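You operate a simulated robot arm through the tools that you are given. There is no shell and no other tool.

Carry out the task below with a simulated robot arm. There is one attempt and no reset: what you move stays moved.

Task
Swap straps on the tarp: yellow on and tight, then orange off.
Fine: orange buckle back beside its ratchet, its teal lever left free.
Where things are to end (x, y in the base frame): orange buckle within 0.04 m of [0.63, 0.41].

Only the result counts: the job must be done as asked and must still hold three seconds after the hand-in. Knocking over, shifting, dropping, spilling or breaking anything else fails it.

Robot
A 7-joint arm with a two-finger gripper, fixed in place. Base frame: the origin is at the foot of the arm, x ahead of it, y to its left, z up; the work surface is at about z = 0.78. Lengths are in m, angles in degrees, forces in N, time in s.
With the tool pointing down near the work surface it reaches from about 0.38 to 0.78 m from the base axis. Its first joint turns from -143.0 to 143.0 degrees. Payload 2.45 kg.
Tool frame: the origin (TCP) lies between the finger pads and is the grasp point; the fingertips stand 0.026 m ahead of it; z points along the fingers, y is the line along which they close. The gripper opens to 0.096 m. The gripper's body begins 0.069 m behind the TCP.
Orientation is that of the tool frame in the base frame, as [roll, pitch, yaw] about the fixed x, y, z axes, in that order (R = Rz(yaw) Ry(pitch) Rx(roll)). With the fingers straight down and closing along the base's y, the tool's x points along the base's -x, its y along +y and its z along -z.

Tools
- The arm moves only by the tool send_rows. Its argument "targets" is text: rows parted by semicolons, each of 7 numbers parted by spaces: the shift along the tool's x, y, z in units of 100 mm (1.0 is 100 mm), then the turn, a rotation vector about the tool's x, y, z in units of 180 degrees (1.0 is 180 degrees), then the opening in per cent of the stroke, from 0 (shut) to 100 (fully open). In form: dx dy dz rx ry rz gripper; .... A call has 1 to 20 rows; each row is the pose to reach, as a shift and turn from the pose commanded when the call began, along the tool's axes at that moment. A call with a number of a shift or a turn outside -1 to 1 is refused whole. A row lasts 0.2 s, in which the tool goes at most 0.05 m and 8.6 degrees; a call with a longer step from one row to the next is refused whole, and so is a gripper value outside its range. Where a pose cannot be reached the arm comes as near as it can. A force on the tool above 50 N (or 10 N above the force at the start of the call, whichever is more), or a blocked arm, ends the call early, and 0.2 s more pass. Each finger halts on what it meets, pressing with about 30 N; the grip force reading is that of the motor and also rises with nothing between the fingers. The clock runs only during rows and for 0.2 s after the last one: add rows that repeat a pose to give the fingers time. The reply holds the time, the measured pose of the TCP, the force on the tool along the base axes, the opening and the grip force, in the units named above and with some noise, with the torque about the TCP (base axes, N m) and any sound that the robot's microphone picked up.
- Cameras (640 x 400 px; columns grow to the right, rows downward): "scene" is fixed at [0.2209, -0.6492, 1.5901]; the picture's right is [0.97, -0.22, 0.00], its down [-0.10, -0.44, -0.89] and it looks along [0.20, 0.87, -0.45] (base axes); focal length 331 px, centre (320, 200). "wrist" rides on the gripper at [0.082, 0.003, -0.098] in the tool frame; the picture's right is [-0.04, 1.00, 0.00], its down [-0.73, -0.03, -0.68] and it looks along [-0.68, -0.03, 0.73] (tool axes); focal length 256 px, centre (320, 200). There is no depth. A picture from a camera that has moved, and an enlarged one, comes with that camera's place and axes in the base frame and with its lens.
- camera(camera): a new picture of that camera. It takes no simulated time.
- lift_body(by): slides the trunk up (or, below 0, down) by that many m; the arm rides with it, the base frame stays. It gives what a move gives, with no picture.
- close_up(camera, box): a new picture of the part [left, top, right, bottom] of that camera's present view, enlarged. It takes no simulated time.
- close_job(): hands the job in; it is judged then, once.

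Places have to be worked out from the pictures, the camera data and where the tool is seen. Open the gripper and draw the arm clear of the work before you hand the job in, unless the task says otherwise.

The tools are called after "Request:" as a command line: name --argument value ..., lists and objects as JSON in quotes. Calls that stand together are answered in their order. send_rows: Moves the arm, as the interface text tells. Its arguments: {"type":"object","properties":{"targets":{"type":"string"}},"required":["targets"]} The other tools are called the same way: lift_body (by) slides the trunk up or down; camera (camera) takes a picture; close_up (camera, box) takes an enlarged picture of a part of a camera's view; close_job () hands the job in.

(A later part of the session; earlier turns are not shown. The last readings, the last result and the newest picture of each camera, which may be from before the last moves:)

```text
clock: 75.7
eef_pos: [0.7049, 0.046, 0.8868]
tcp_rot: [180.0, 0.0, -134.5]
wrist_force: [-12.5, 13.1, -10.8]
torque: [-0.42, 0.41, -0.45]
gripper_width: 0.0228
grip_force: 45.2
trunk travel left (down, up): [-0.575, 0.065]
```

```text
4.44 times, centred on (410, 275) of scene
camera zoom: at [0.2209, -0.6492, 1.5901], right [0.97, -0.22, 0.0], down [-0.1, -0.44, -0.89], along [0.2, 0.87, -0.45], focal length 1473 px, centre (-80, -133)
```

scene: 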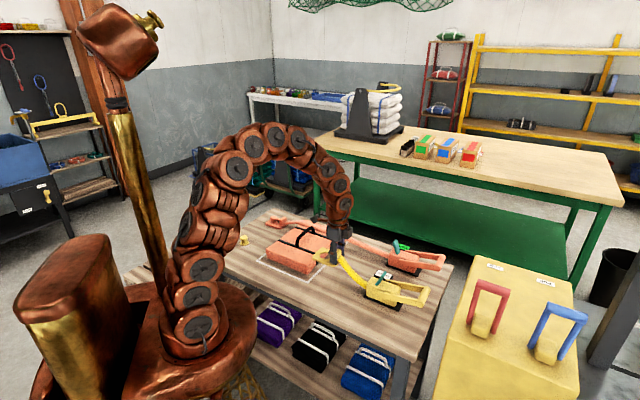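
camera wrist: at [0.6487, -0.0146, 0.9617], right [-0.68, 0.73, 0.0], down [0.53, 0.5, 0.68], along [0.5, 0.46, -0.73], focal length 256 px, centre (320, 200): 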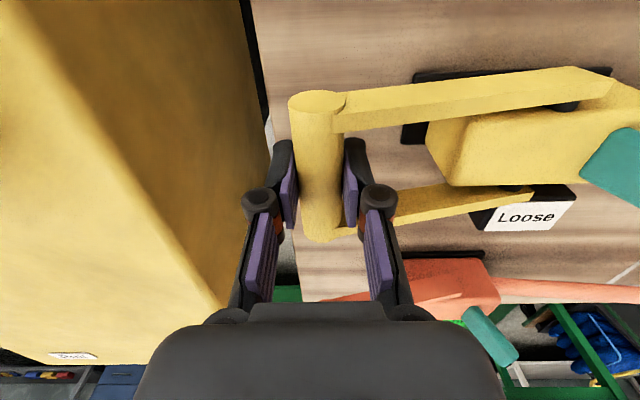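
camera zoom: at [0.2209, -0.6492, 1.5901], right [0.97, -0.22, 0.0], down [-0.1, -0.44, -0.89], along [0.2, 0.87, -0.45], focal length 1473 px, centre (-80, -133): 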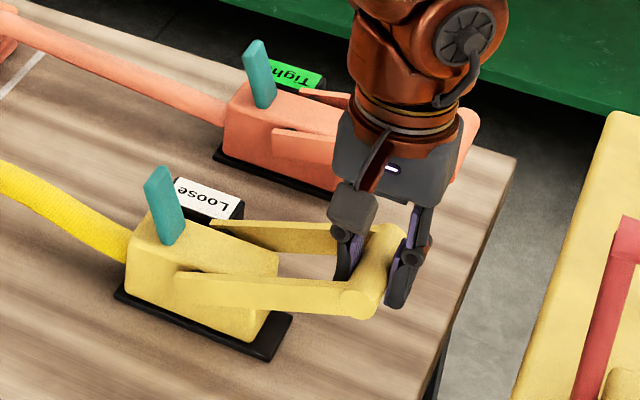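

The handle follows: it is about 25° up, with about 18 N pulling inward, so the pivot is slightly lower than I assumed, near z = 0.832. I'll continue on the corrected arc to about 45°.

Request:
send_rows --targets "0 0.04 -0.04 0 0 0 0; 0 0.073 -0.09 0 0 0 0; 0 0.104 -0.14 0 0 0 0; 0 0.134 -0.186 0 0 0 0; 0 0.168 -0.23 0 0 0 0; 0 0.203 -0.276 0 0 0 0; 0 0.24 -0.318 0 0 0 0; 0 0.28 -0.359 0 0 0 0; 0 0.28 -0.359 0 0 0 0"

Request:
close_up --camera "scene" --box '[360, 230, 460, 320]'

```text
clock: 77.7
eef_pos: [0.6863, 0.0617, 0.925]
tcp_rot: [-179.7, 0.6, -134.7]
wrist_force: [34.8, -20.0, 30.9]
torque: [-0.4, -0.37, -0.26]
gripper_width: 0.0228
grip_force: 45.5
trunk travel left (down, up): [-0.575, 0.065]
```

```text
4.44 times, centred on (410, 275) of scene
camera zoom: at [0.2209, -0.6492, 1.5901], right [0.97, -0.22, 0.0], down [-0.1, -0.44, -0.89], along [0.2, 0.87, -0.45], focal length 1473 px, centre (-80, -133)
```

zoom: 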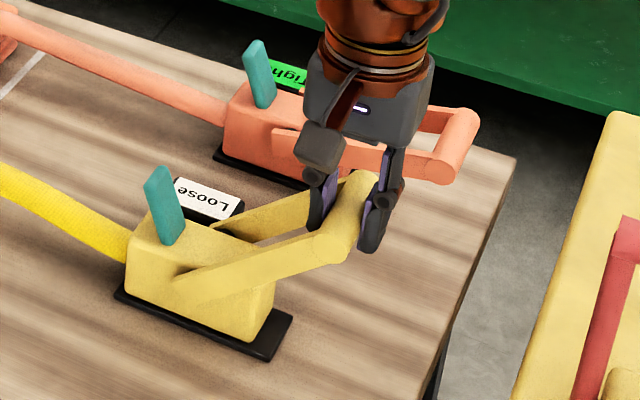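

The load at about 43° is radial (about 49 N), meaning my arc radius was about 2 mm too small. Fitting the three measured points gives a pivot near z = 0.828 and a radius of about 0.144 m. I'll relieve the load and go on to about 60°.

Request:
send_rows --targets "0 -0.015 -0.015 0 0 0 0; 0 0.01 -0.035 0 0 0 0; 0 0.033 -0.057 0 0 0 0; 0 0.08 -0.1 0 0 0 0; 0 0.125 -0.142 0 0 0 0; 0 0.175 -0.18 0 0 0 0; 0 0.225 -0.218 0 0 0 0; 0 0.275 -0.252 0 0 0 0; 0 0.33 -0.285 0 0 0 0; 0 0.33 -0.285 0 0 0 0"

Request:
close_up --camera "scene" --box '[360, 230, 460, 320]'

```text
clock: 79.9
eef_pos: [0.6607, 0.088, 0.9502]
tcp_rot: [179.8, 0.0, -134.6]
wrist_force: [-2.8, 4.7, -17.2]
torque: [0.01, 0.1, -0.37]
gripper_width: 0.0228
grip_force: 44.6
trunk travel left (down, up): [-0.575, 0.065]
```

```text
4.44 times, centred on (410, 275) of scene
camera zoom: at [0.2209, -0.6492, 1.5901], right [0.97, -0.22, 0.0], down [-0.1, -0.44, -0.89], along [0.2, 0.87, -0.45], focal length 1473 px, centre (-80, -133)
```

zoom: 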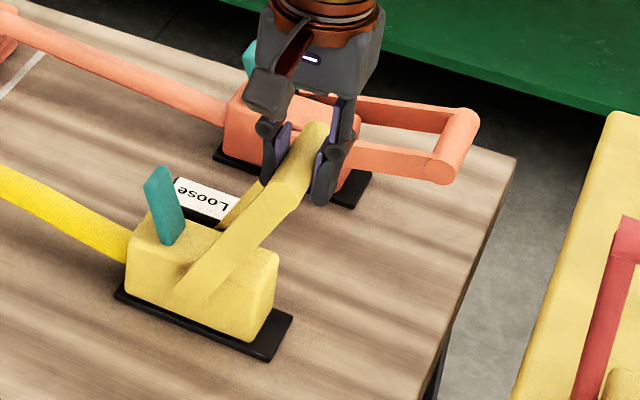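

The forces are low again at 60°. A refit gives a pivot at z = 0.830 and a radius of 0.136 m. I'll continue up to about 80°.

Request:
send_rows --targets "0 0.02 0.01 0 0 0 0; 0 0.073 -0.011 0 0 0 0; 0 0.128 -0.035 0 0 0 0; 0 0.183 -0.057 0 0 0 0; 0 0.24 -0.076 0 0 0 0; 0 0.296 -0.093 0 0 0 0; 0 0.354 -0.106 0 0 0 0; 0 0.412 -0.118 0 0 0 0; 0 0.412 -0.118 0 0 0 0"

Request:
close_up --camera "scene" --box '[360, 230, 460, 320]'

Request:
close_up --camera "scene" --box '[220, 170, 460, 320]'

```text
clock: 81.9
eef_pos: [0.6324, 0.1159, 0.9629]
tcp_rot: [-179.9, 0.4, -134.6]
wrist_force: [2.8, -5.7, 0.5]
torque: [0.05, -0.59, -0.37]
gripper_width: 0.0228
grip_force: 44.8
trunk travel left (down, up): [-0.575, 0.065]
```

```text
4.44 times, centred on (410, 275) of scene
camera zoom: at [0.2209, -0.6492, 1.5901], right [0.97, -0.22, 0.0], down [-0.1, -0.44, -0.89], along [0.2, 0.87, -0.45], focal length 1473 px, centre (-80, -133)
```

zoom: 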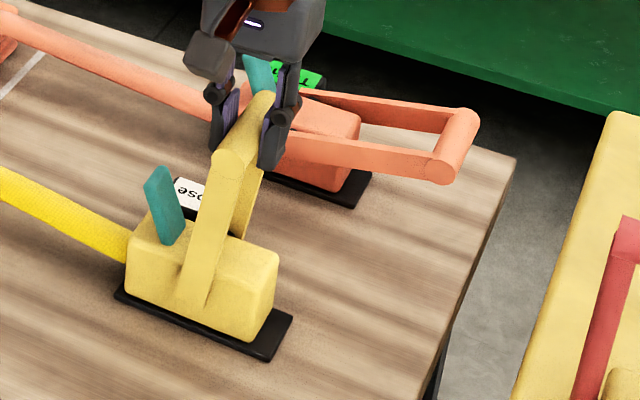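

```text
2.67 times, centred on (340, 245) of scene
camera zoom: at [0.2209, -0.6492, 1.5901], right [0.97, -0.22, 0.0], down [-0.1, -0.44, -0.89], along [0.2, 0.87, -0.45], focal length 884 px, centre (267, 80)
```

zoom: 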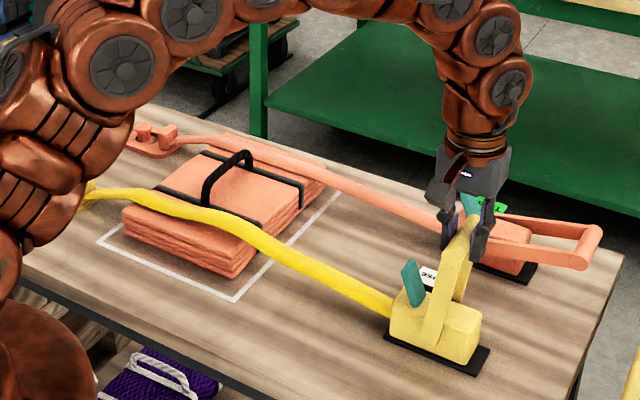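

The handle is up at about 80° and the strap already looks less slack. I'll swing it back down along the fitted arc.

Request:
send_rows --targets "0 -0.05 0.01 0 0 0 0; 0 -0.115 0.028 0 0 0 0; 0 -0.17 0.045 0 0 0 0; 0 -0.228 0.064 0 0 0 0; 0 -0.283 0.086 0 0 0 0; 0 -0.338 0.109 0 0 0 0; 0 -0.39 0.136 0 0 0 0; 0 -0.443 0.164 0 0 0 0; 0 -0.543 0.228 0 0 0 0; 0 -0.637 0.3 0 0 0 0; 0 -0.725 0.38 0 0 0 0; 0 -0.805 0.468 0 0 0 0; 0 -0.877 0.562 0 0 0 0; 0 -0.941 0.662 0 0 0 0; 0 -0.996 0.767 0 0 0 0; 0 -0.996 0.767 0 0 0 0"

Request:
close_up --camera "scene" --box '[220, 170, 460, 320]'

```text
clock: 85.3
eef_pos: [0.7037, 0.0445, 0.8865]
tcp_rot: [-179.9, 0.2, -134.6]
wrist_force: [-8.8, -1.7, -6.9]
torque: [-0.01, -0.26, -0.32]
gripper_width: 0.0228
grip_force: 44.6
trunk travel left (down, up): [-0.575, 0.065]
```

```text
2.67 times, centred on (340, 245) of scene
camera zoom: at [0.2209, -0.6492, 1.5901], right [0.97, -0.22, 0.0], down [-0.1, -0.44, -0.89], along [0.2, 0.87, -0.45], focal length 884 px, centre (267, 80)
```

zoom: 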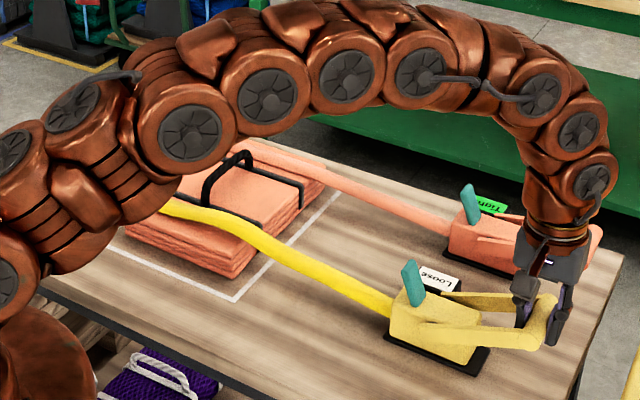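

The return stroke ran with low force and the sign still reads Loose. I'll do another up stroke from 25° to 80°.

Request:
send_rows --targets "0 0.027 -0.052 0 0 0 0; 0 0.055 -0.105 0 0 0 0; 0 0.119 -0.205 0 0 0 0; 0 0.191 -0.299 0 0 0 0; 0 0.271 -0.387 0 0 0 0; 0 0.359 -0.467 0 0 0 0; 0 0.453 -0.539 0 0 0 0; 0 0.553 -0.603 0 0 0 0; 0 0.658 -0.658 0 0 0 0; 0 0.768 -0.703 0 0 0 0; 0 0.881 -0.739 0 0 0 0; 0 0.996 -0.767 0 0 0 0; 0 0.996 -0.767 0 0 0 0"

Request:
close_up --camera "scene" --box '[220, 170, 460, 320]'

```text
clock: 88.1
eef_pos: [0.6334, 0.1159, 0.9622]
tcp_rot: [179.9, 0.2, -134.6]
wrist_force: [0.6, -6.4, -1.2]
torque: [0.14, -0.66, -0.43]
gripper_width: 0.0227
grip_force: 44.7
trunk travel left (down, up): [-0.575, 0.065]
```

```text
2.67 times, centred on (340, 245) of scene
camera zoom: at [0.2209, -0.6492, 1.5901], right [0.97, -0.22, 0.0], down [-0.1, -0.44, -0.89], along [0.2, 0.87, -0.45], focal length 884 px, centre (267, 80)
```

zoom: 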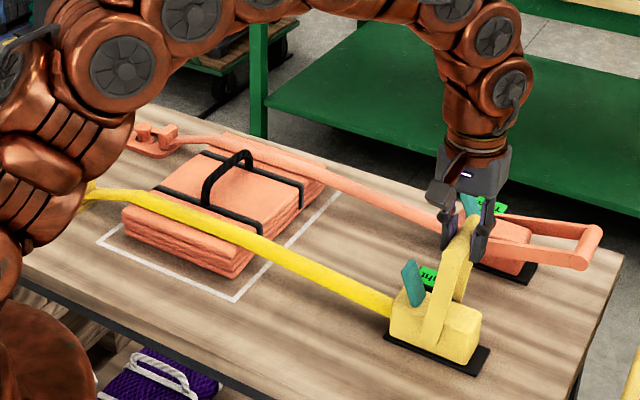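

The yellow sign has turned green and the strap lies tight over the tarp. I'll lower the handle back along the arc, then check.

Request:
send_rows --targets "0 -0.05 0.01 0 0 0 0; 0 -0.115 0.028 0 0 0 0; 0 -0.17 0.045 0 0 0 0; 0 -0.228 0.064 0 0 0 0; 0 -0.283 0.086 0 0 0 0; 0 -0.338 0.109 0 0 0 0; 0 -0.39 0.136 0 0 0 0; 0 -0.443 0.164 0 0 0 0; 0 -0.543 0.228 0 0 0 0; 0 -0.637 0.3 0 0 0 0; 0 -0.725 0.38 0 0 0 0; 0 -0.805 0.468 0 0 0 0; 0 -0.877 0.562 0 0 0 0; 0 -0.941 0.662 0 0 0 0; 0 -0.996 0.767 0 0 0 0; 0 -0.996 0.767 0 0 0 0"

Request:
close_up --camera "scene" --box '[335, 220, 447, 310]'

Request:
close_up --camera "scene" --box '[220, 170, 460, 320]'

```text
clock: 91.5
eef_pos: [0.7029, 0.0452, 0.8857]
tcp_rot: [-179.9, 0.3, -134.6]
wrist_force: [-4.4, 1.9, -6.7]
torque: [0.21, -0.4, -0.33]
gripper_width: 0.0228
grip_force: 45.1
trunk travel left (down, up): [-0.575, 0.065]
```

```text
4.44 times, centred on (391, 265) of scene
camera zoom: at [0.2209, -0.6492, 1.5901], right [0.97, -0.22, 0.0], down [-0.1, -0.44, -0.89], along [0.2, 0.87, -0.45], focal length 1473 px, centre (4, -89)
```

zoom: 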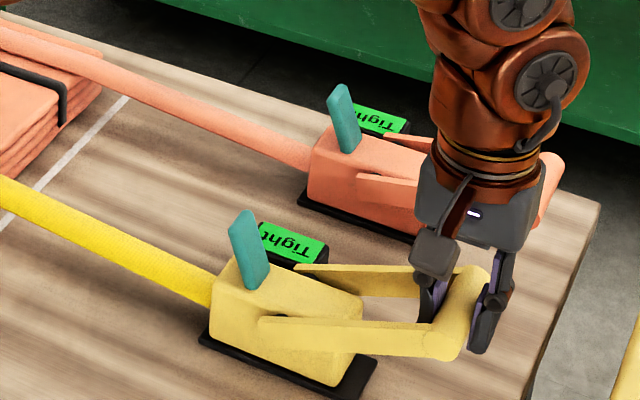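

```text
2.67 times, centred on (340, 245) of scene
camera zoom: at [0.2209, -0.6492, 1.5901], right [0.97, -0.22, 0.0], down [-0.1, -0.44, -0.89], along [0.2, 0.87, -0.45], focal length 884 px, centre (267, 80)
```

zoom: 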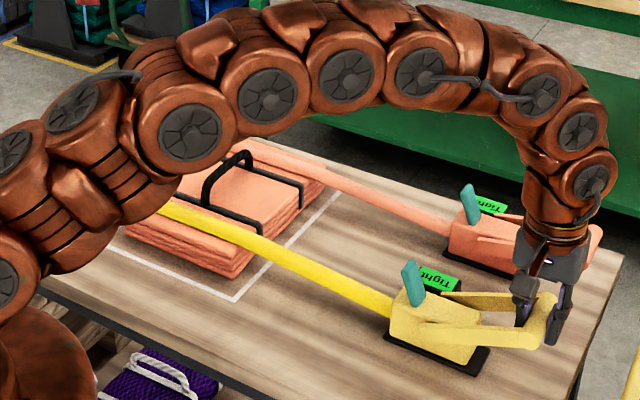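

Yellow now reads Tight with the handle nearly down. I'll lower the handle to its rest position and open the fingers.

Request:
send_rows --targets "0 -0.022 0.055 0 0 0 0; 0 -0.045 0.11 0 0 0 0; 0 -0.065 0.17 0 0 0 0; 0 -0.083 0.235 0 0 0 0; 0 -0.083 0.235 0 0 0 30; 0 -0.083 0.235 0 0 0 55; 0 -0.083 0.235 0 0 0 60; 0 -0.083 0.235 0 0 0 60"

Request:
camera --camera "wrist"

```text
clock: 93.3
eef_pos: [0.71, 0.0403, 0.8616]
tcp_rot: [-179.9, 0.4, -134.6]
wrist_force: [0.6, 0.2, 0.5]
torque: [0.03, -0.01, -0.02]
gripper_width: 0.0576
grip_force: 0.1
trunk travel left (down, up): [-0.575, 0.065]
```

```text
taken
camera wrist: at [0.6495, -0.0156, 0.9604], right [-0.68, 0.73, 0.0], down [0.53, 0.5, 0.68], along [0.5, 0.47, -0.73], focal length 256 px, centre (320, 200)
```

wrist: 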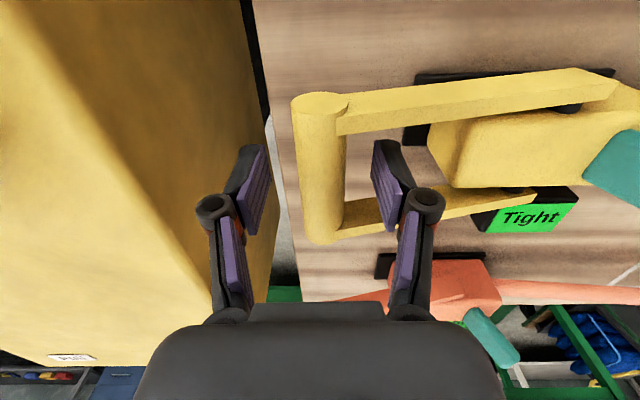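

The yellow strap stays Tight with the handle at rest and released. I'll raise the hand clear and move toward the orange ratchet's lever.

Request:
send_rows --targets "0 0 -0.15 0 0 0 60; 0 0 -0.35 0 0 0 60; 0 0 -0.6 0 0 0 60; 0 0 -0.85 0 0 0 60; 0 0 -1.0 0 0 0 60; -0.1 0.2 -1.0 0 0 0 60; -0.2 0.4 -1.0 0 0 0 60; -0.35 0.6 -1.0 0 0 0 60; -0.5 0.8 -1.0 0 0 0 60; -0.5 0.8 -1.0 0 0 0 60"

Request:
camera --camera "wrist"

```text
clock: 95.5
eef_pos: [0.6889, 0.1315, 0.9633]
tcp_rot: [-179.9, 0.1, -134.6]
wrist_force: [0.5, -0.5, 0.1]
torque: [0.0, 0.0, -0.01]
gripper_width: 0.0575
grip_force: 0.1
trunk travel left (down, up): [-0.575, 0.065]
```

```text
taken
camera wrist: at [0.6288, 0.0766, 1.0617], right [-0.68, 0.73, 0.0], down [0.53, 0.5, 0.68], along [0.5, 0.46, -0.73], focal length 256 px, centre (320, 200)
```

wrist: 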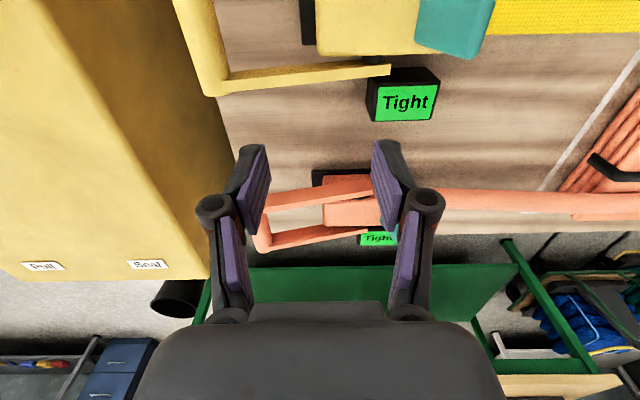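

The orange ratchet is ahead but its lever is hidden by a finger. I'll shift along the strap direction and outward to bring it into view.

Request:
send_rows --targets "-0.14 0.22 0 0 0 0 60; -0.28 0.45 0 0 0 0 60; -0.42 0.68 0 0 0 0 60; -0.57 0.9 0 0 0 0 60; -0.57 0.9 0 0 0 0 60"

Request:
camera --camera "wrist"

Request:
close_up --camera "wrist" --box '[240, 60, 400, 220]'

```text
clock: 96.7
eef_pos: [0.664, 0.2333, 0.9623]
tcp_rot: [-179.9, 0.2, -134.7]
wrist_force: [0.8, 0.5, 0.3]
torque: [0.0, 0.0, 0.02]
gripper_width: 0.0576
grip_force: 0.0
trunk travel left (down, up): [-0.575, 0.065]
```

```text
taken
camera wrist: at [0.6044, 0.1787, 1.0603], right [-0.68, 0.73, 0.0], down [0.53, 0.5, 0.68], along [0.5, 0.46, -0.73], focal length 256 px, centre (320, 200)
```

wrist: 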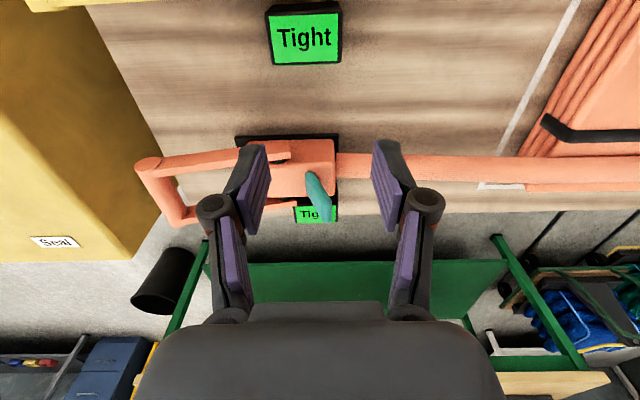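

```text
2.50 times, centred on (320, 140) of wrist
camera zoom: at [0.6044, 0.1787, 1.0603], right [-0.68, 0.73, 0.0], down [0.53, 0.5, 0.68], along [0.5, 0.46, -0.73], focal length 640 px, centre (320, 350)
```

zoom: 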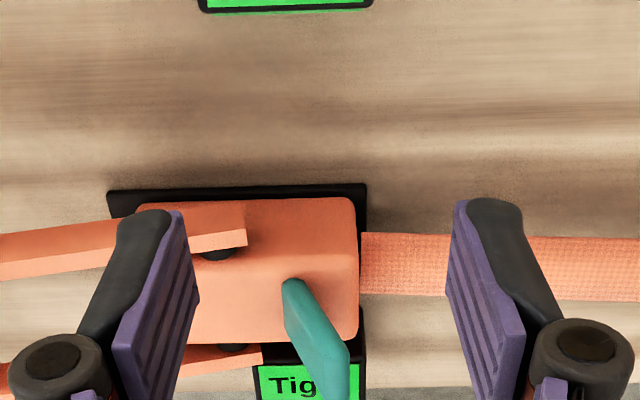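

I place the orange lever's base at about (0.739, 0.287, 0.84) and its top at about (0.737, 0.304, 0.893), a radius of about 0.80 m. I'll move above it with the fingers tilted about 15° outward to help the reach.

Request:
send_rows --targets "-0.15 0 0 0 -0.02 0 60; -0.3 -0.01 0 0 -0.04 0 60; -0.45 -0.02 0 0 -0.06 0 60; -0.6 -0.02 0 0 -0.083 0 60; -0.8 -0.03 0 0 -0.083 0 60; -0.97 -0.035 0.05 0 -0.083 0 60; -0.97 -0.035 0.1 0 -0.083 0 60; -0.97 -0.035 0.1 0 -0.083 0 60"

Request:
camera --camera "wrist"

Request:
close_up --camera "scene" --box '[360, 200, 460, 290]'

```text
clock: 98.5
eef_pos: [0.7339, 0.3027, 0.953]
tcp_rot: [-179.8, 15.3, -134.6]
wrist_force: [0.8, 0.2, -0.4]
torque: [0.0, -0.03, -0.03]
gripper_width: 0.0574
grip_force: 0.1
trunk travel left (down, up): [-0.575, 0.065]
```

```text
taken
camera wrist: at [0.6582, 0.23, 1.0267], right [-0.68, 0.73, 0.01], down [0.39, 0.36, 0.85], along [0.62, 0.58, -0.53], focal length 256 px, centre (320, 200)
```

wrist: 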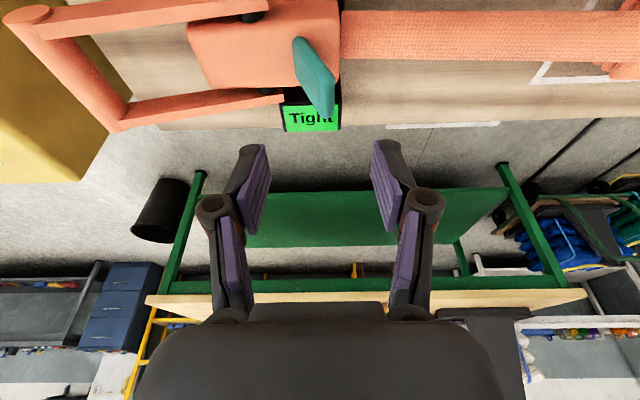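

```text
4.44 times, centred on (410, 245) of scene
camera zoom: at [0.2209, -0.6492, 1.5901], right [0.97, -0.22, 0.0], down [-0.1, -0.44, -0.89], along [0.2, 0.87, -0.45], focal length 1473 px, centre (-80, 0)
```

zoom: 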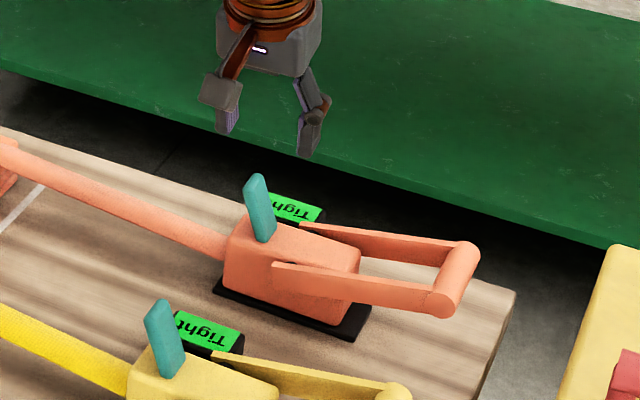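

The pose is reached and the lever is centred between the fingers. I'll descend vertically around it.

Request:
send_rows --targets "0.05 -0.01 0.18 0 0 0 60; 0.1 -0.02 0.36 0 0 0 60; 0.15 -0.02 0.54 0 0 0 60; 0.187 -0.02 0.685 0 0 0 60; 0.187 -0.02 0.685 0 0 0 60; 0.187 -0.02 0.685 0 0 0 40; 0.187 -0.02 0.685 0 0 0 34; 0.187 -0.02 0.685 0 0 0 34"

Request:
camera --camera "wrist"

Request:
close_up --camera "scene" --box '[360, 200, 460, 290]'

```text
clock: 100.3
eef_pos: [0.7343, 0.2983, 0.8813]
tcp_rot: [-179.8, 15.2, -134.6]
wrist_force: [-0.1, 0.0, -0.5]
torque: [0.02, -0.02, 0.0]
gripper_width: 0.0328
grip_force: 0.1
trunk travel left (down, up): [-0.575, 0.065]
```

```text
taken
camera wrist: at [0.659, 0.2277, 0.9559], right [-0.68, 0.73, 0.01], down [0.39, 0.36, 0.85], along [0.61, 0.58, -0.53], focal length 256 px, centre (320, 200)
```

wrist: 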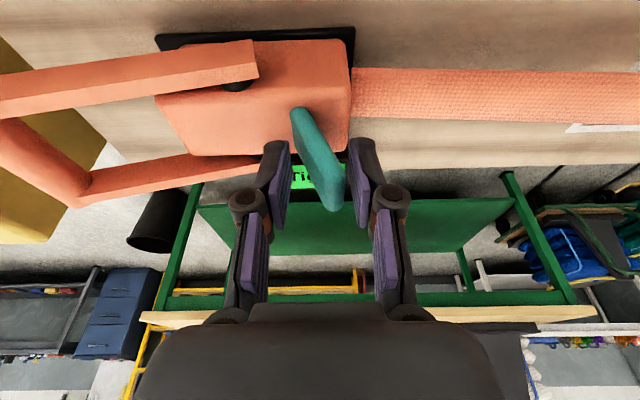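

```text
4.44 times, centred on (410, 245) of scene
camera zoom: at [0.2209, -0.6492, 1.5901], right [0.97, -0.22, 0.0], down [-0.1, -0.44, -0.89], along [0.2, 0.87, -0.45], focal length 1473 px, centre (-80, 0)
```

zoom: 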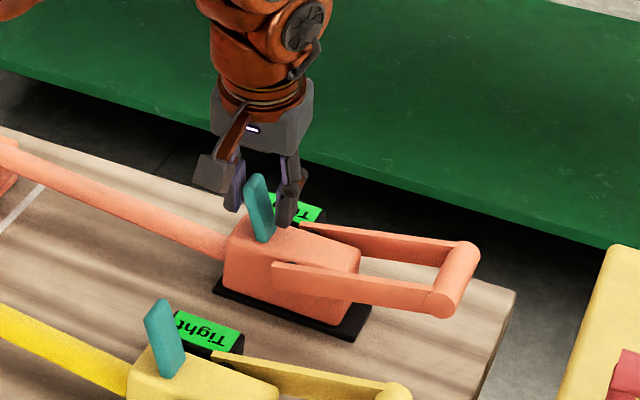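

The fingers straddle the orange lever. The yellow strap is holding tight, so I'll push this lever toward the handle by 3 cm to free the orange strap.

Request:
send_rows --targets "0 -0.05 0 0 0 0 34; 0 -0.1 0 0 0 0 34; 0 -0.15 0 0 0 0 34; 0 -0.2 0 0 0 0 34; 0 -0.25 0 0 0 0 34; 0 -0.3 0 0 0 0 34; 0 -0.3 0 0 0 0 34"

Request:
camera --camera "wrist"

Request:
close_up --camera "scene" --box '[360, 200, 460, 290]'

```text
clock: 101.9
eef_pos: [0.7564, 0.2782, 0.8824]
tcp_rot: [-179.9, 15.2, -134.6]
wrist_force: [-1.4, 2.1, 0.6]
torque: [0.0, 0.02, -0.03]
gripper_width: 0.0339
grip_force: 0.7
trunk travel left (down, up): [-0.575, 0.065]
```

```text
taken
camera wrist: at [0.6816, 0.2071, 0.9562], right [-0.68, 0.73, 0.01], down [0.39, 0.36, 0.85], along [0.61, 0.58, -0.53], focal length 256 px, centre (320, 200)
```

wrist: 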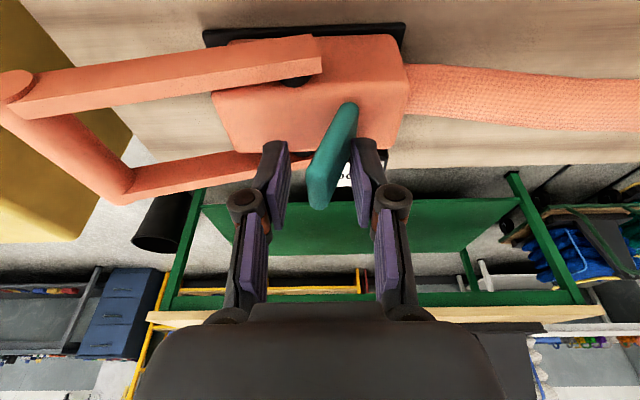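

```text
4.44 times, centred on (410, 245) of scene
camera zoom: at [0.2209, -0.6492, 1.5901], right [0.97, -0.22, 0.0], down [-0.1, -0.44, -0.89], along [0.2, 0.87, -0.45], focal length 1473 px, centre (-80, 0)
```

zoom: 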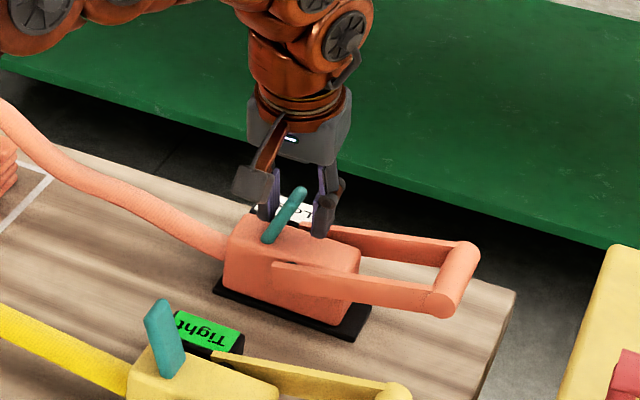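

The orange strap has gone slack and its sign is no longer green. Yellow still reads Tight. I'll open, raise the hand clear of the lever and straighten the tool.

Request:
send_rows --targets "0 0 0 0 0 0 50; 0 0.03 0 0 0 0 60; -0.05 0.03 -0.19 0 0 0 60; -0.13 0.03 -0.48 0 0 0 60; -0.2 0.03 -0.72 0 0 0 60; -0.264 0.03 -0.965 0 0.02 0 60; -0.264 0.03 -0.965 0 0.045 0 60; -0.264 0.03 -0.965 0 0.07 0 60; -0.264 0.03 -0.965 0 0.085 0 60; -0.264 0.03 -0.965 0 0.085 0 60"

Request:
close_up --camera "scene" --box '[340, 200, 460, 300]'

Request:
camera --camera "scene"

```text
clock: 104.1
eef_pos: [0.7192, 0.2759, 0.9714]
tcp_rot: [-179.8, -0.1, -134.7]
wrist_force: [0.7, 0.5, 0.3]
torque: [-0.05, 0.01, 0.01]
gripper_width: 0.0576
grip_force: 0.1
out of reach, approached as far as the arm can: row 8, 9, 10
trunk travel left (down, up): [-0.575, 0.065]
```

```text
4.00 times, centred on (400, 250) of scene
camera zoom: at [0.2209, -0.6492, 1.5901], right [0.97, -0.22, 0.0], down [-0.1, -0.44, -0.89], along [0.2, 0.87, -0.45], focal length 1326 px, centre (0, 0)
```

zoom: 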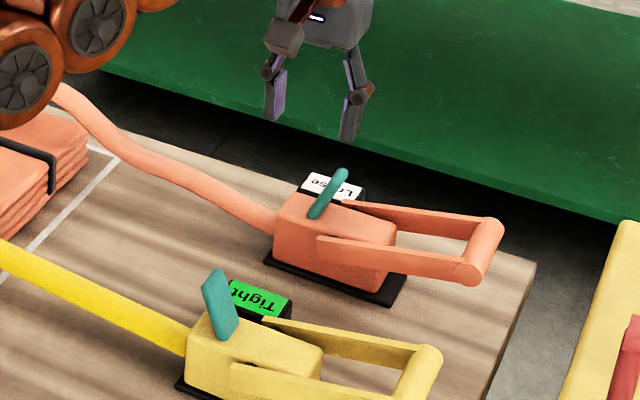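

```text
taken
```

scene: 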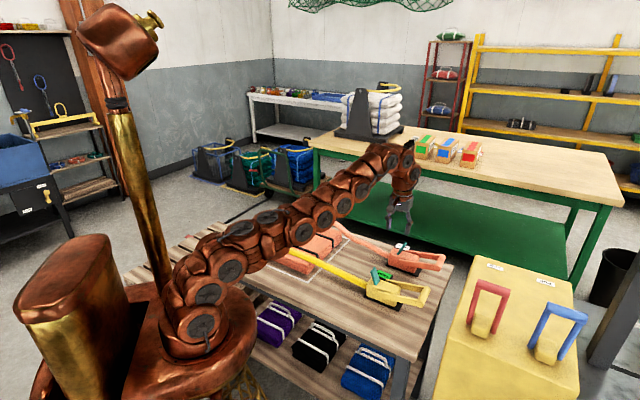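

Orange is Loose with its lever tipped to the free side. The vertical pose here is slightly out of reach, so I'll come inward while turning and heading for the orange post.

Request:
send_rows --targets "0.06 0.1 0 0 0 0.036 62; 0.12 0.25 0 0 0 0.072 62; 0.2 0.4 0 0 0 0.108 62; 0.28 0.55 0 0 0 0.144 62; 0.35 0.7 0 0 0 0.18 62; 0.35 0.85 0 0 0 0.216 62; 0.35 1.0 0 0 0 0.25 62; 0.35 1.0 0 0 0 0.25 62"

Request:
camera --camera "scene"

```text
clock: 105.9
eef_pos: [0.6247, 0.3198, 0.9709]
tcp_rot: [-179.8, 0.0, -179.7]
wrist_force: [0.4, -0.2, -0.1]
torque: [-0.02, 0.03, -0.01]
gripper_width: 0.0595
grip_force: 0.0
trunk travel left (down, up): [-0.575, 0.065]
```

```text
taken
```

scene: 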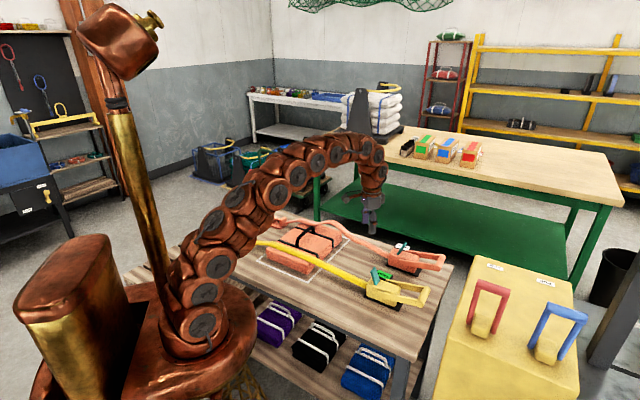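

I'm moving correctly again from (0.625, 0.320). I'll carry on toward the orange buckle in long moves, staying high over the tarp.

Request:
send_rows --targets "0.2 0.2 0 0 0 0 62; 0.4 0.4 0 0 0 0 62; 0.6 0.6 0 0 0 0 62; 0.8 0.8 0 0 0 0 62; 0.93 1.0 0 0 0 0 62"

Request:
send_rows --targets "0.2 0.2 0 0 0 0 62; 0.4 0.4 0 0 0 0 62; 0.6 0.6 0 0 0 0 62; 0.8 0.8 0 0 0 0 62; 0.93 1.0 0 0 0 0 62"

Request:
send_rows --targets "0.14 0.15 0 0 0 0.036 62; 0.28 0.3 0 0 0 0.072 62; 0.42 0.45 0 0 0 0.108 62; 0.56 0.6 0 0 0 0.144 62; 0.7 0.75 0 0 0 0.18 62; 0.8 0.9 0 0 0 0.216 62; 0.9 1.0 0 0 0 0.25 62; 0.9 1.0 0 0 0 0.25 62"

Request:
camera --camera "wrist"

Request:
camera --camera "scene"

```text
clock: 107.1
eef_pos: [0.5326, 0.4211, 0.9712]
tcp_rot: [-179.8, 0.0, -179.6]
wrist_force: [-0.2, -0.5, -0.1]
torque: [0.01, 0.02, 0.03]
gripper_width: 0.0595
grip_force: 0.0
trunk travel left (down, up): [-0.575, 0.065]
```

```text
clock: 108.3
eef_pos: [0.4387, 0.5199, 0.9707]
tcp_rot: [-179.9, 0.0, -179.6]
wrist_force: [-0.3, 0.3, 0.2]
torque: [0.03, 0.0, 0.01]
gripper_width: 0.0593
grip_force: 0.1
trunk travel left (down, up): [-0.575, 0.065]
```

```text
clock: 110.1
eef_pos: [0.3481, 0.6185, 0.9704]
tcp_rot: [-179.9, 0.1, 135.4]
wrist_force: [0.5, 0.0, -1.0]
torque: [-0.03, -0.01, -0.05]
gripper_width: 0.0594
grip_force: 0.0
trunk travel left (down, up): [-0.575, 0.065]
```

```text
taken
camera wrist: at [0.2929, 0.6787, 1.0687], right [0.73, 0.68, 0.0], down [0.5, -0.53, 0.68], along [0.46, -0.5, -0.73], focal length 256 px, centre (320, 200)
```

wrist: 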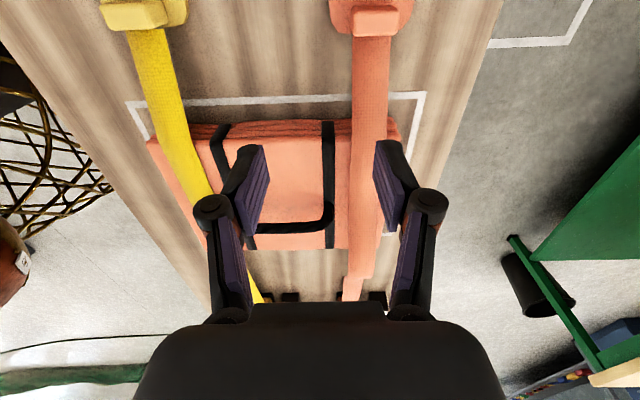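

```text
taken
```

scene: 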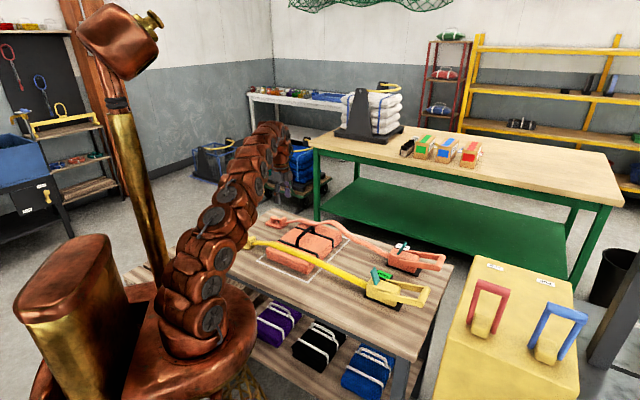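

The orange tab is at about (0.346, 0.680). I'll move above it and down to z ≈ 0.90.

Request:
send_rows --targets "0.11 0.1 0.15 0 0 0 62; 0.22 0.21 0.3 0 0 0 62; 0.33 0.32 0.45 0 0 0 62; 0.44 0.42 0.6 0 0 0 62; 0.445 0.424 0.7 0 0 0 62; 0.445 0.424 0.7 0 0 0 62"

Request:
camera --camera "wrist"

Request:
close_up --camera "wrist" --box '[256, 0, 384, 140]'

```text
clock: 111.5
eef_pos: [0.3468, 0.6778, 0.9004]
tcp_rot: [-179.9, 0.1, 135.2]
wrist_force: [1.1, -0.2, 0.3]
torque: [0.0, 0.08, 0.02]
gripper_width: 0.0596
grip_force: 0.0
out of reach, approached as far as the arm can: row 4, 5
trunk travel left (down, up): [-0.575, 0.065]
```

```text
taken
camera wrist: at [0.2914, 0.7379, 0.9986], right [0.73, 0.68, 0.0], down [0.5, -0.54, 0.68], along [0.46, -0.5, -0.73], focal length 256 px, centre (320, 200)
```

wrist: 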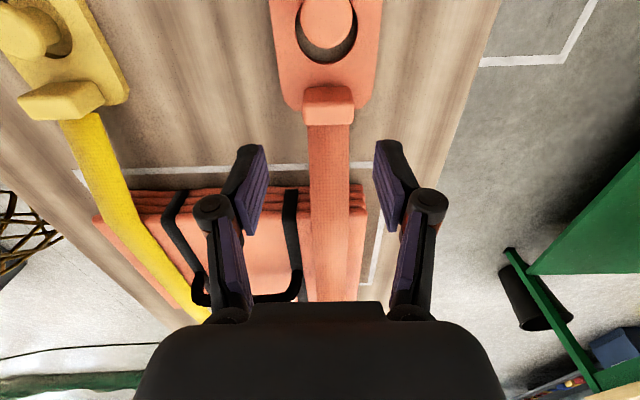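

```text
2.86 times, centred on (320, 70) of wrist
camera zoom: at [0.2914, 0.7379, 0.9986], right [0.73, 0.68, 0.0], down [0.5, -0.54, 0.68], along [0.46, -0.5, -0.73], focal length 731 px, centre (320, 571)
```

zoom: 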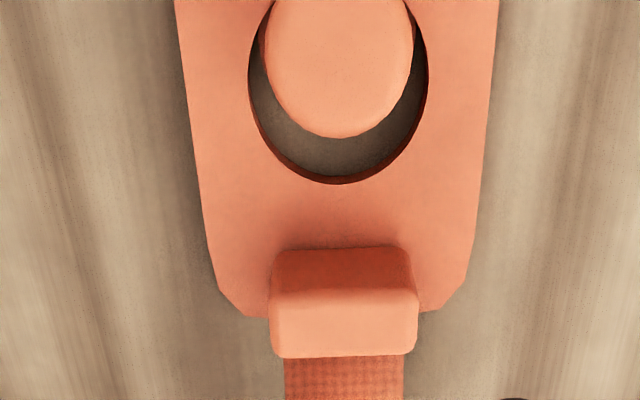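

The orange tab is centred at (0.3515, 0.681), so I need about 5.6 mm across. I'll correct that and descend to plate level.

Request:
send_rows --targets "-0.01 0.03 0.15 0 0 0 62; -0.01 0.056 0.3 0 0 0 62; -0.01 0.056 0.45 0 0 0 62; -0.01 0.056 0.6 0 0 0 62; -0.01 0.056 0.75 0 0 0 62; -0.01 0.056 0.85 0 0 0 62; -0.01 0.056 0.85 0 0 0 62"

Request:
camera --camera "wrist"

```text
clock: 113.1
eef_pos: [0.3485, 0.6819, 0.8154]
tcp_rot: [-179.8, 0.1, 135.4]
wrist_force: [-0.2, 0.3, 0.1]
torque: [-0.01, 0.01, 0.01]
gripper_width: 0.0594
grip_force: 0.0
out of reach, approached as far as the arm can: row 1, 2
trunk travel left (down, up): [-0.575, 0.065]
```

```text
taken
camera wrist: at [0.2938, 0.7418, 0.9137], right [0.73, 0.68, 0.0], down [0.5, -0.53, 0.68], along [0.46, -0.5, -0.73], focal length 256 px, centre (320, 200)
```

wrist: 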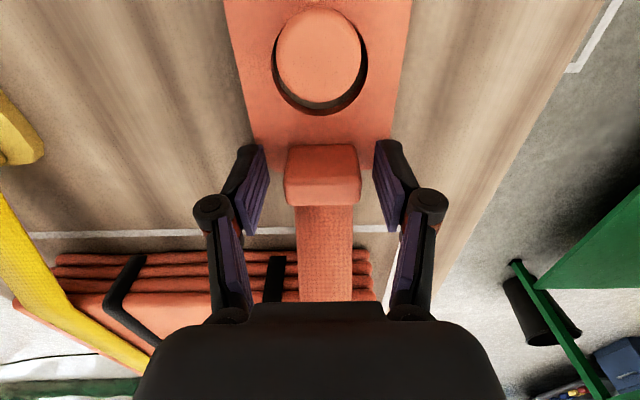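

The tab is well centred between the fingers. I'll drop 3 mm and close on it.

Request:
send_rows --targets "0 0.01 0.03 0 0 0 62; 0 0.01 0.03 0 0 0 40; 0 0.01 0.03 0 0 0 20; 0 0.01 0.03 0 0 0 0; 0 0.01 0.03 0 0 0 0; 0 0.01 0.03 0 0 0 0"

Request:
camera --camera "wrist"

```text
clock: 114.5
eef_pos: [0.3494, 0.6829, 0.8141]
tcp_rot: [179.9, 0.2, 135.5]
wrist_force: [1.3, 3.8, 12.3]
torque: [0.12, 0.02, -0.04]
gripper_width: 0.0374
grip_force: 30.1
trunk travel left (down, up): [-0.575, 0.065]
```

```text
taken
camera wrist: at [0.2949, 0.7432, 0.9122], right [0.73, 0.68, 0.0], down [0.5, -0.54, 0.68], along [0.46, -0.5, -0.73], focal length 256 px, centre (320, 200)
```

wrist: 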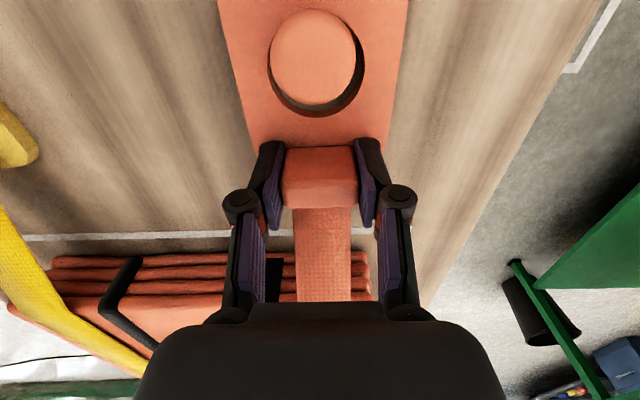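

The grip is good at 37.4 mm. The hole centre sits about 10 mm toward the ratchet from the post axis, so the head would catch the plate's rim. I'll first slide the buckle 10 mm outward to centre it, then look.

Request:
send_rows --targets "0.02 0 -0.01 0 0 0 0; 0.05 0 -0.015 0 0 0 0; 0.08 0 -0.015 0 0 0 0; 0.1 0 -0.015 0 0 0 0; 0.1 0 -0.015 0 0 0 0"

Request:
camera --camera "wrist"

Request:
close_up --camera "wrist" --box '[220, 0, 420, 130]'

```text
clock: 115.7
eef_pos: [0.3407, 0.6864, 0.8139]
tcp_rot: [-179.8, 0.1, 135.4]
wrist_force: [2.3, -3.5, 11.9]
torque: [-0.11, -0.34, -0.06]
gripper_width: 0.0373
grip_force: 29.8
out of reach, approached as far as the arm can: row 3, 4, 5
trunk travel left (down, up): [-0.575, 0.065]
```

```text
taken
camera wrist: at [0.2867, 0.747, 0.9121], right [0.73, 0.68, 0.0], down [0.5, -0.53, 0.68], along [0.46, -0.5, -0.73], focal length 256 px, centre (320, 200)
```

wrist: 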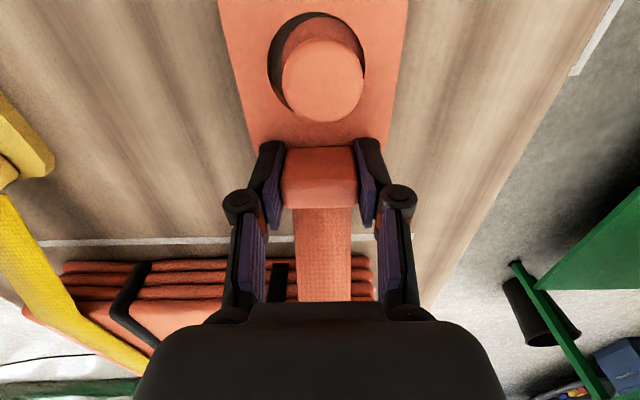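

```text
3.08 times, centred on (320, 65) of wrist
camera zoom: at [0.2867, 0.747, 0.9121], right [0.73, 0.68, 0.0], down [0.5, -0.53, 0.68], along [0.46, -0.5, -0.73], focal length 788 px, centre (320, 615)
```

zoom: 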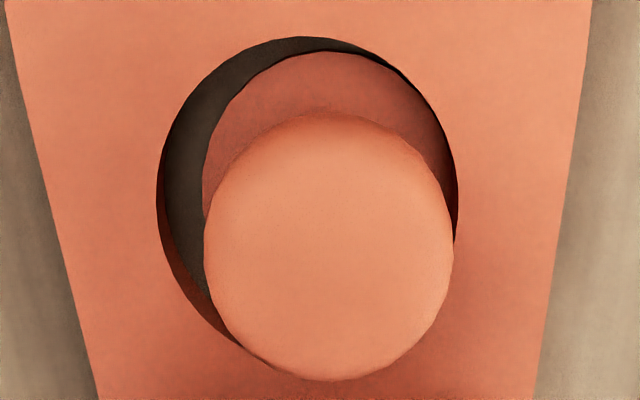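

The arm is at its reach limit, but the hole is now within about 5 mm of the post axis, against roughly 8 mm of clearance. I'll nudge 3 mm along the reach boundary. Then I'll lift with the trunk, which raises the hand straight up without needing more reach.

Request:
send_rows --targets "0.02 -0.005 -0.01 0 0 0 0; 0.03 -0.01 -0.01 0 0 0 0; 0.03 -0.01 -0.01 0 0 0 0"

Request:
close_up --camera "wrist" --box '[220, 0, 420, 130]'

```text
clock: 116.5
eef_pos: [0.338, 0.6887, 0.8136]
tcp_rot: [-179.8, 0.1, 135.3]
wrist_force: [0.5, 0.6, -1.7]
torque: [-0.01, -0.02, -0.01]
gripper_width: 0.0374
grip_force: 29.4
trunk travel left (down, up): [-0.575, 0.065]
```

```text
3.08 times, centred on (320, 65) of wrist
camera zoom: at [0.2829, 0.7487, 0.9123], right [0.73, 0.68, 0.0], down [0.5, -0.53, 0.68], along [0.46, -0.5, -0.73], focal length 788 px, centre (320, 615)
```

zoom: 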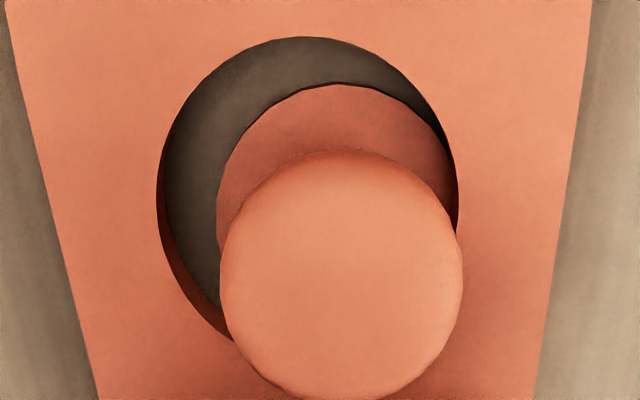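

The load is gone. The post is now about 4 mm to the right of the hole centre, so I'll try a small correction that way.

Request:
send_rows --targets "-0.01 0.02 0 0 0 0 0; -0.015 0.037 0 0 0 0 0; -0.015 0.037 0 0 0 0 0"

Request:
close_up --camera "wrist" --box '[220, 0, 420, 130]'

```text
clock: 117.3
eef_pos: [0.3416, 0.6877, 0.8143]
tcp_rot: [-179.8, 0.1, 135.4]
wrist_force: [0.4, -0.5, -1.3]
torque: [-0.01, -0.05, 0.02]
gripper_width: 0.0371
grip_force: 30.5
trunk travel left (down, up): [-0.575, 0.065]
```

```text
3.08 times, centred on (320, 65) of wrist
camera zoom: at [0.2863, 0.7488, 0.9128], right [0.73, 0.68, 0.0], down [0.5, -0.53, 0.68], along [0.46, -0.5, -0.73], focal length 788 px, centre (320, 615)
```

zoom: 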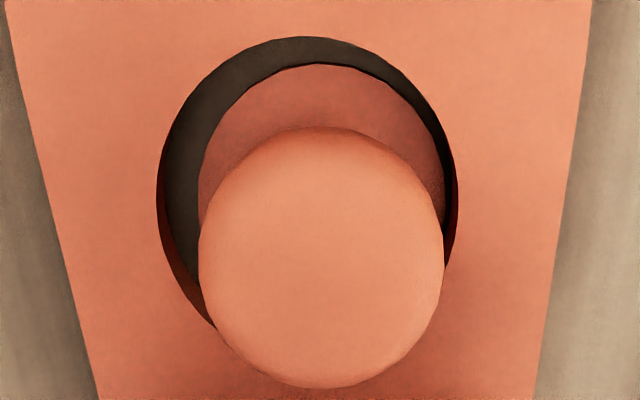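

The hole is well centred around the post now. I'll lift straight up by raising the trunk 3 cm.

Request:
lift_body --by 0.03

Request:
camera --camera "wrist"

Request:
close_up --camera "scene" --box '[220, 170, 460, 320]'

```text
clock: 118.0
eef_pos: [0.3416, 0.6876, 0.845]
tcp_rot: [-180.0, 0.1, 135.4]
wrist_force: [-0.6, 0.4, -1.8]
torque: [-0.04, -0.04, 0.02]
gripper_width: 0.0374
grip_force: 30.0
trunk travel left (down, up): [-0.605, 0.035]
```

```text
taken
camera wrist: at [0.2864, 0.7488, 0.9428], right [0.73, 0.68, 0.0], down [0.5, -0.53, 0.68], along [0.46, -0.5, -0.73], focal length 256 px, centre (320, 200)
```

wrist: 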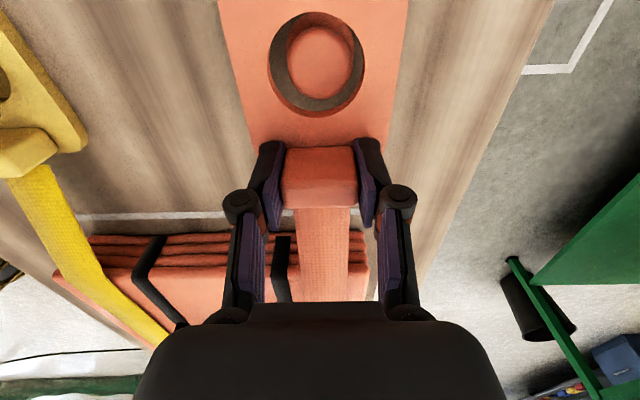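

```text
2.67 times, centred on (340, 245) of scene
camera zoom: at [0.2209, -0.6492, 1.5901], right [0.97, -0.22, 0.0], down [-0.1, -0.44, -0.89], along [0.2, 0.87, -0.45], focal length 884 px, centre (267, 80)
```

zoom: 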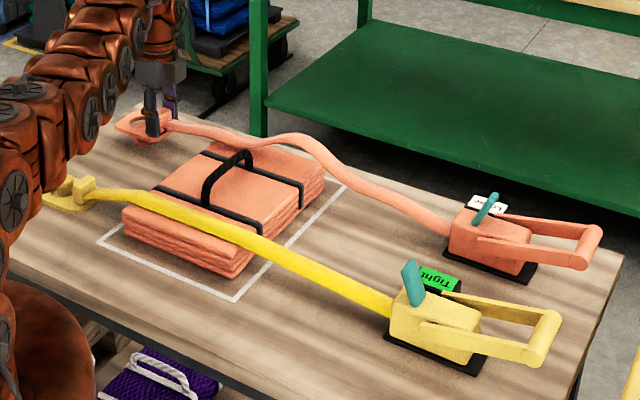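

The plate has risen to the level of the post head with a clean grip, and yellow stays Tight. I'll raise the trunk another 3 cm to clear the head.

Request:
lift_body --by 0.032

Request:
camera --camera "wrist"

```text
clock: 118.8
eef_pos: [0.3426, 0.6892, 0.8771]
tcp_rot: [-179.9, 0.2, 135.5]
wrist_force: [-0.1, -0.6, -1.8]
torque: [0.0, -0.04, 0.0]
gripper_width: 0.0375
grip_force: 30.0
trunk travel left (down, up): [-0.637, 0.003]
```

```text
taken
camera wrist: at [0.2865, 0.7488, 0.9748], right [0.73, 0.68, 0.0], down [0.5, -0.53, 0.68], along [0.46, -0.5, -0.73], focal length 256 px, centre (320, 200)
```

wrist: 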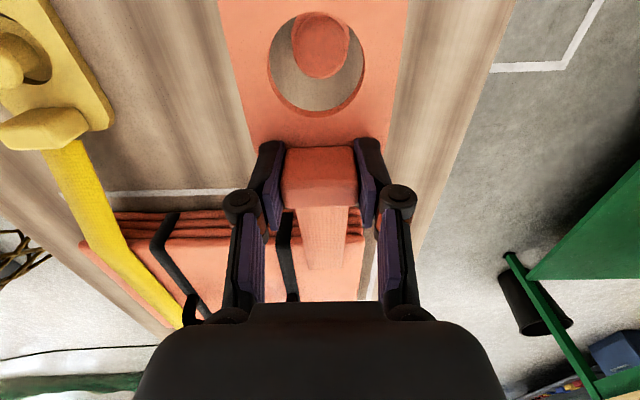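

The buckle is clear of the post. I'll carry it toward the ratchet, rising above the tarp as I go.

Request:
send_rows --targets "-0.1 -0.02 -0.02 0 0 0 0; -0.2 -0.04 -0.1 0 0 0 0; -0.3 -0.06 -0.2 0 0 0 0; -0.4 -0.08 -0.3 0 0 0 0; -0.5 -0.1 -0.4 0 0 0 0; -0.6 -0.1 -0.5 0 0 0 0; -0.7 -0.1 -0.6 0 0 0 0; -0.8 -0.1 -0.7 0 0 0 0; -0.9 -0.1 -0.75 0 0 0 0; -1.0 -0.1 -0.75 0 0 0 0; -1.0 -0.1 -0.75 0 0 0 0"

Request:
close_up --camera "scene" --box '[220, 170, 460, 320]'

```text
clock: 121.2
eef_pos: [0.4074, 0.6127, 0.9517]
tcp_rot: [-179.9, 0.1, 135.4]
wrist_force: [-0.2, -0.5, -1.8]
torque: [-0.03, -0.04, -0.01]
gripper_width: 0.0372
grip_force: 30.1
trunk travel left (down, up): [-0.637, 0.003]
```

```text
2.67 times, centred on (340, 245) of scene
camera zoom: at [0.2209, -0.6492, 1.5901], right [0.97, -0.22, 0.0], down [-0.1, -0.44, -0.89], along [0.2, 0.87, -0.45], focal length 884 px, centre (267, 80)
```

zoom: 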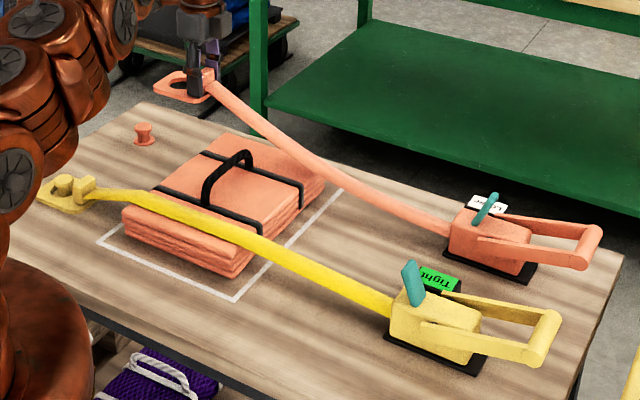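

The buckle is well held over the tarp. I'll continue toward the place beside the orange ratchet.

Request:
send_rows --targets "-0.15 0 0 0 0 0 0; -0.3 0 0 0 0 0 0; -0.45 0 0 0 0 0 0; -0.6 0 0 0 0 0 0; -0.75 0 0 0 0 0 0; -0.9 0 0 0 0 0 0; -1.0 0 0 0 0 0 0; -1.0 0 0 0 0 0 0"

Request:
send_rows --targets "-0.15 0.01 0 0 0 0 0; -0.3 0.02 0 0 0 0 0; -0.45 0.03 0 0 0 0 0; -0.6 0.04 0 0 0 0 0; -0.75 0.05 0 0 0 0 0; -0.9 0.05 0 0 0 0 0; -1.0 0.05 0 0 0 0 0; -1.0 0.05 0 0 0 0 0"

Request:
close_up --camera "scene" --box '[220, 170, 460, 320]'

```text
clock: 123.0
eef_pos: [0.4765, 0.5404, 0.9516]
tcp_rot: [-179.8, 0.0, 135.4]
wrist_force: [0.5, -0.3, -2.7]
torque: [-0.01, -0.04, -0.01]
gripper_width: 0.0373
grip_force: 30.3
trunk travel left (down, up): [-0.637, 0.003]
```

```text
clock: 124.8
eef_pos: [0.5535, 0.4743, 0.9515]
tcp_rot: [-179.9, 0.1, 135.4]
wrist_force: [0.1, -0.1, -1.8]
torque: [-0.01, -0.02, 0.0]
gripper_width: 0.0376
grip_force: 30.2
trunk travel left (down, up): [-0.637, 0.003]
```

```text
2.67 times, centred on (340, 245) of scene
camera zoom: at [0.2209, -0.6492, 1.5901], right [0.97, -0.22, 0.0], down [-0.1, -0.44, -0.89], along [0.2, 0.87, -0.45], focal length 884 px, centre (267, 80)
```

zoom: 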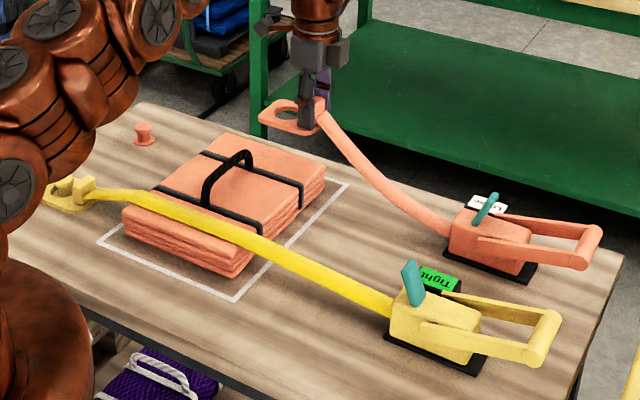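

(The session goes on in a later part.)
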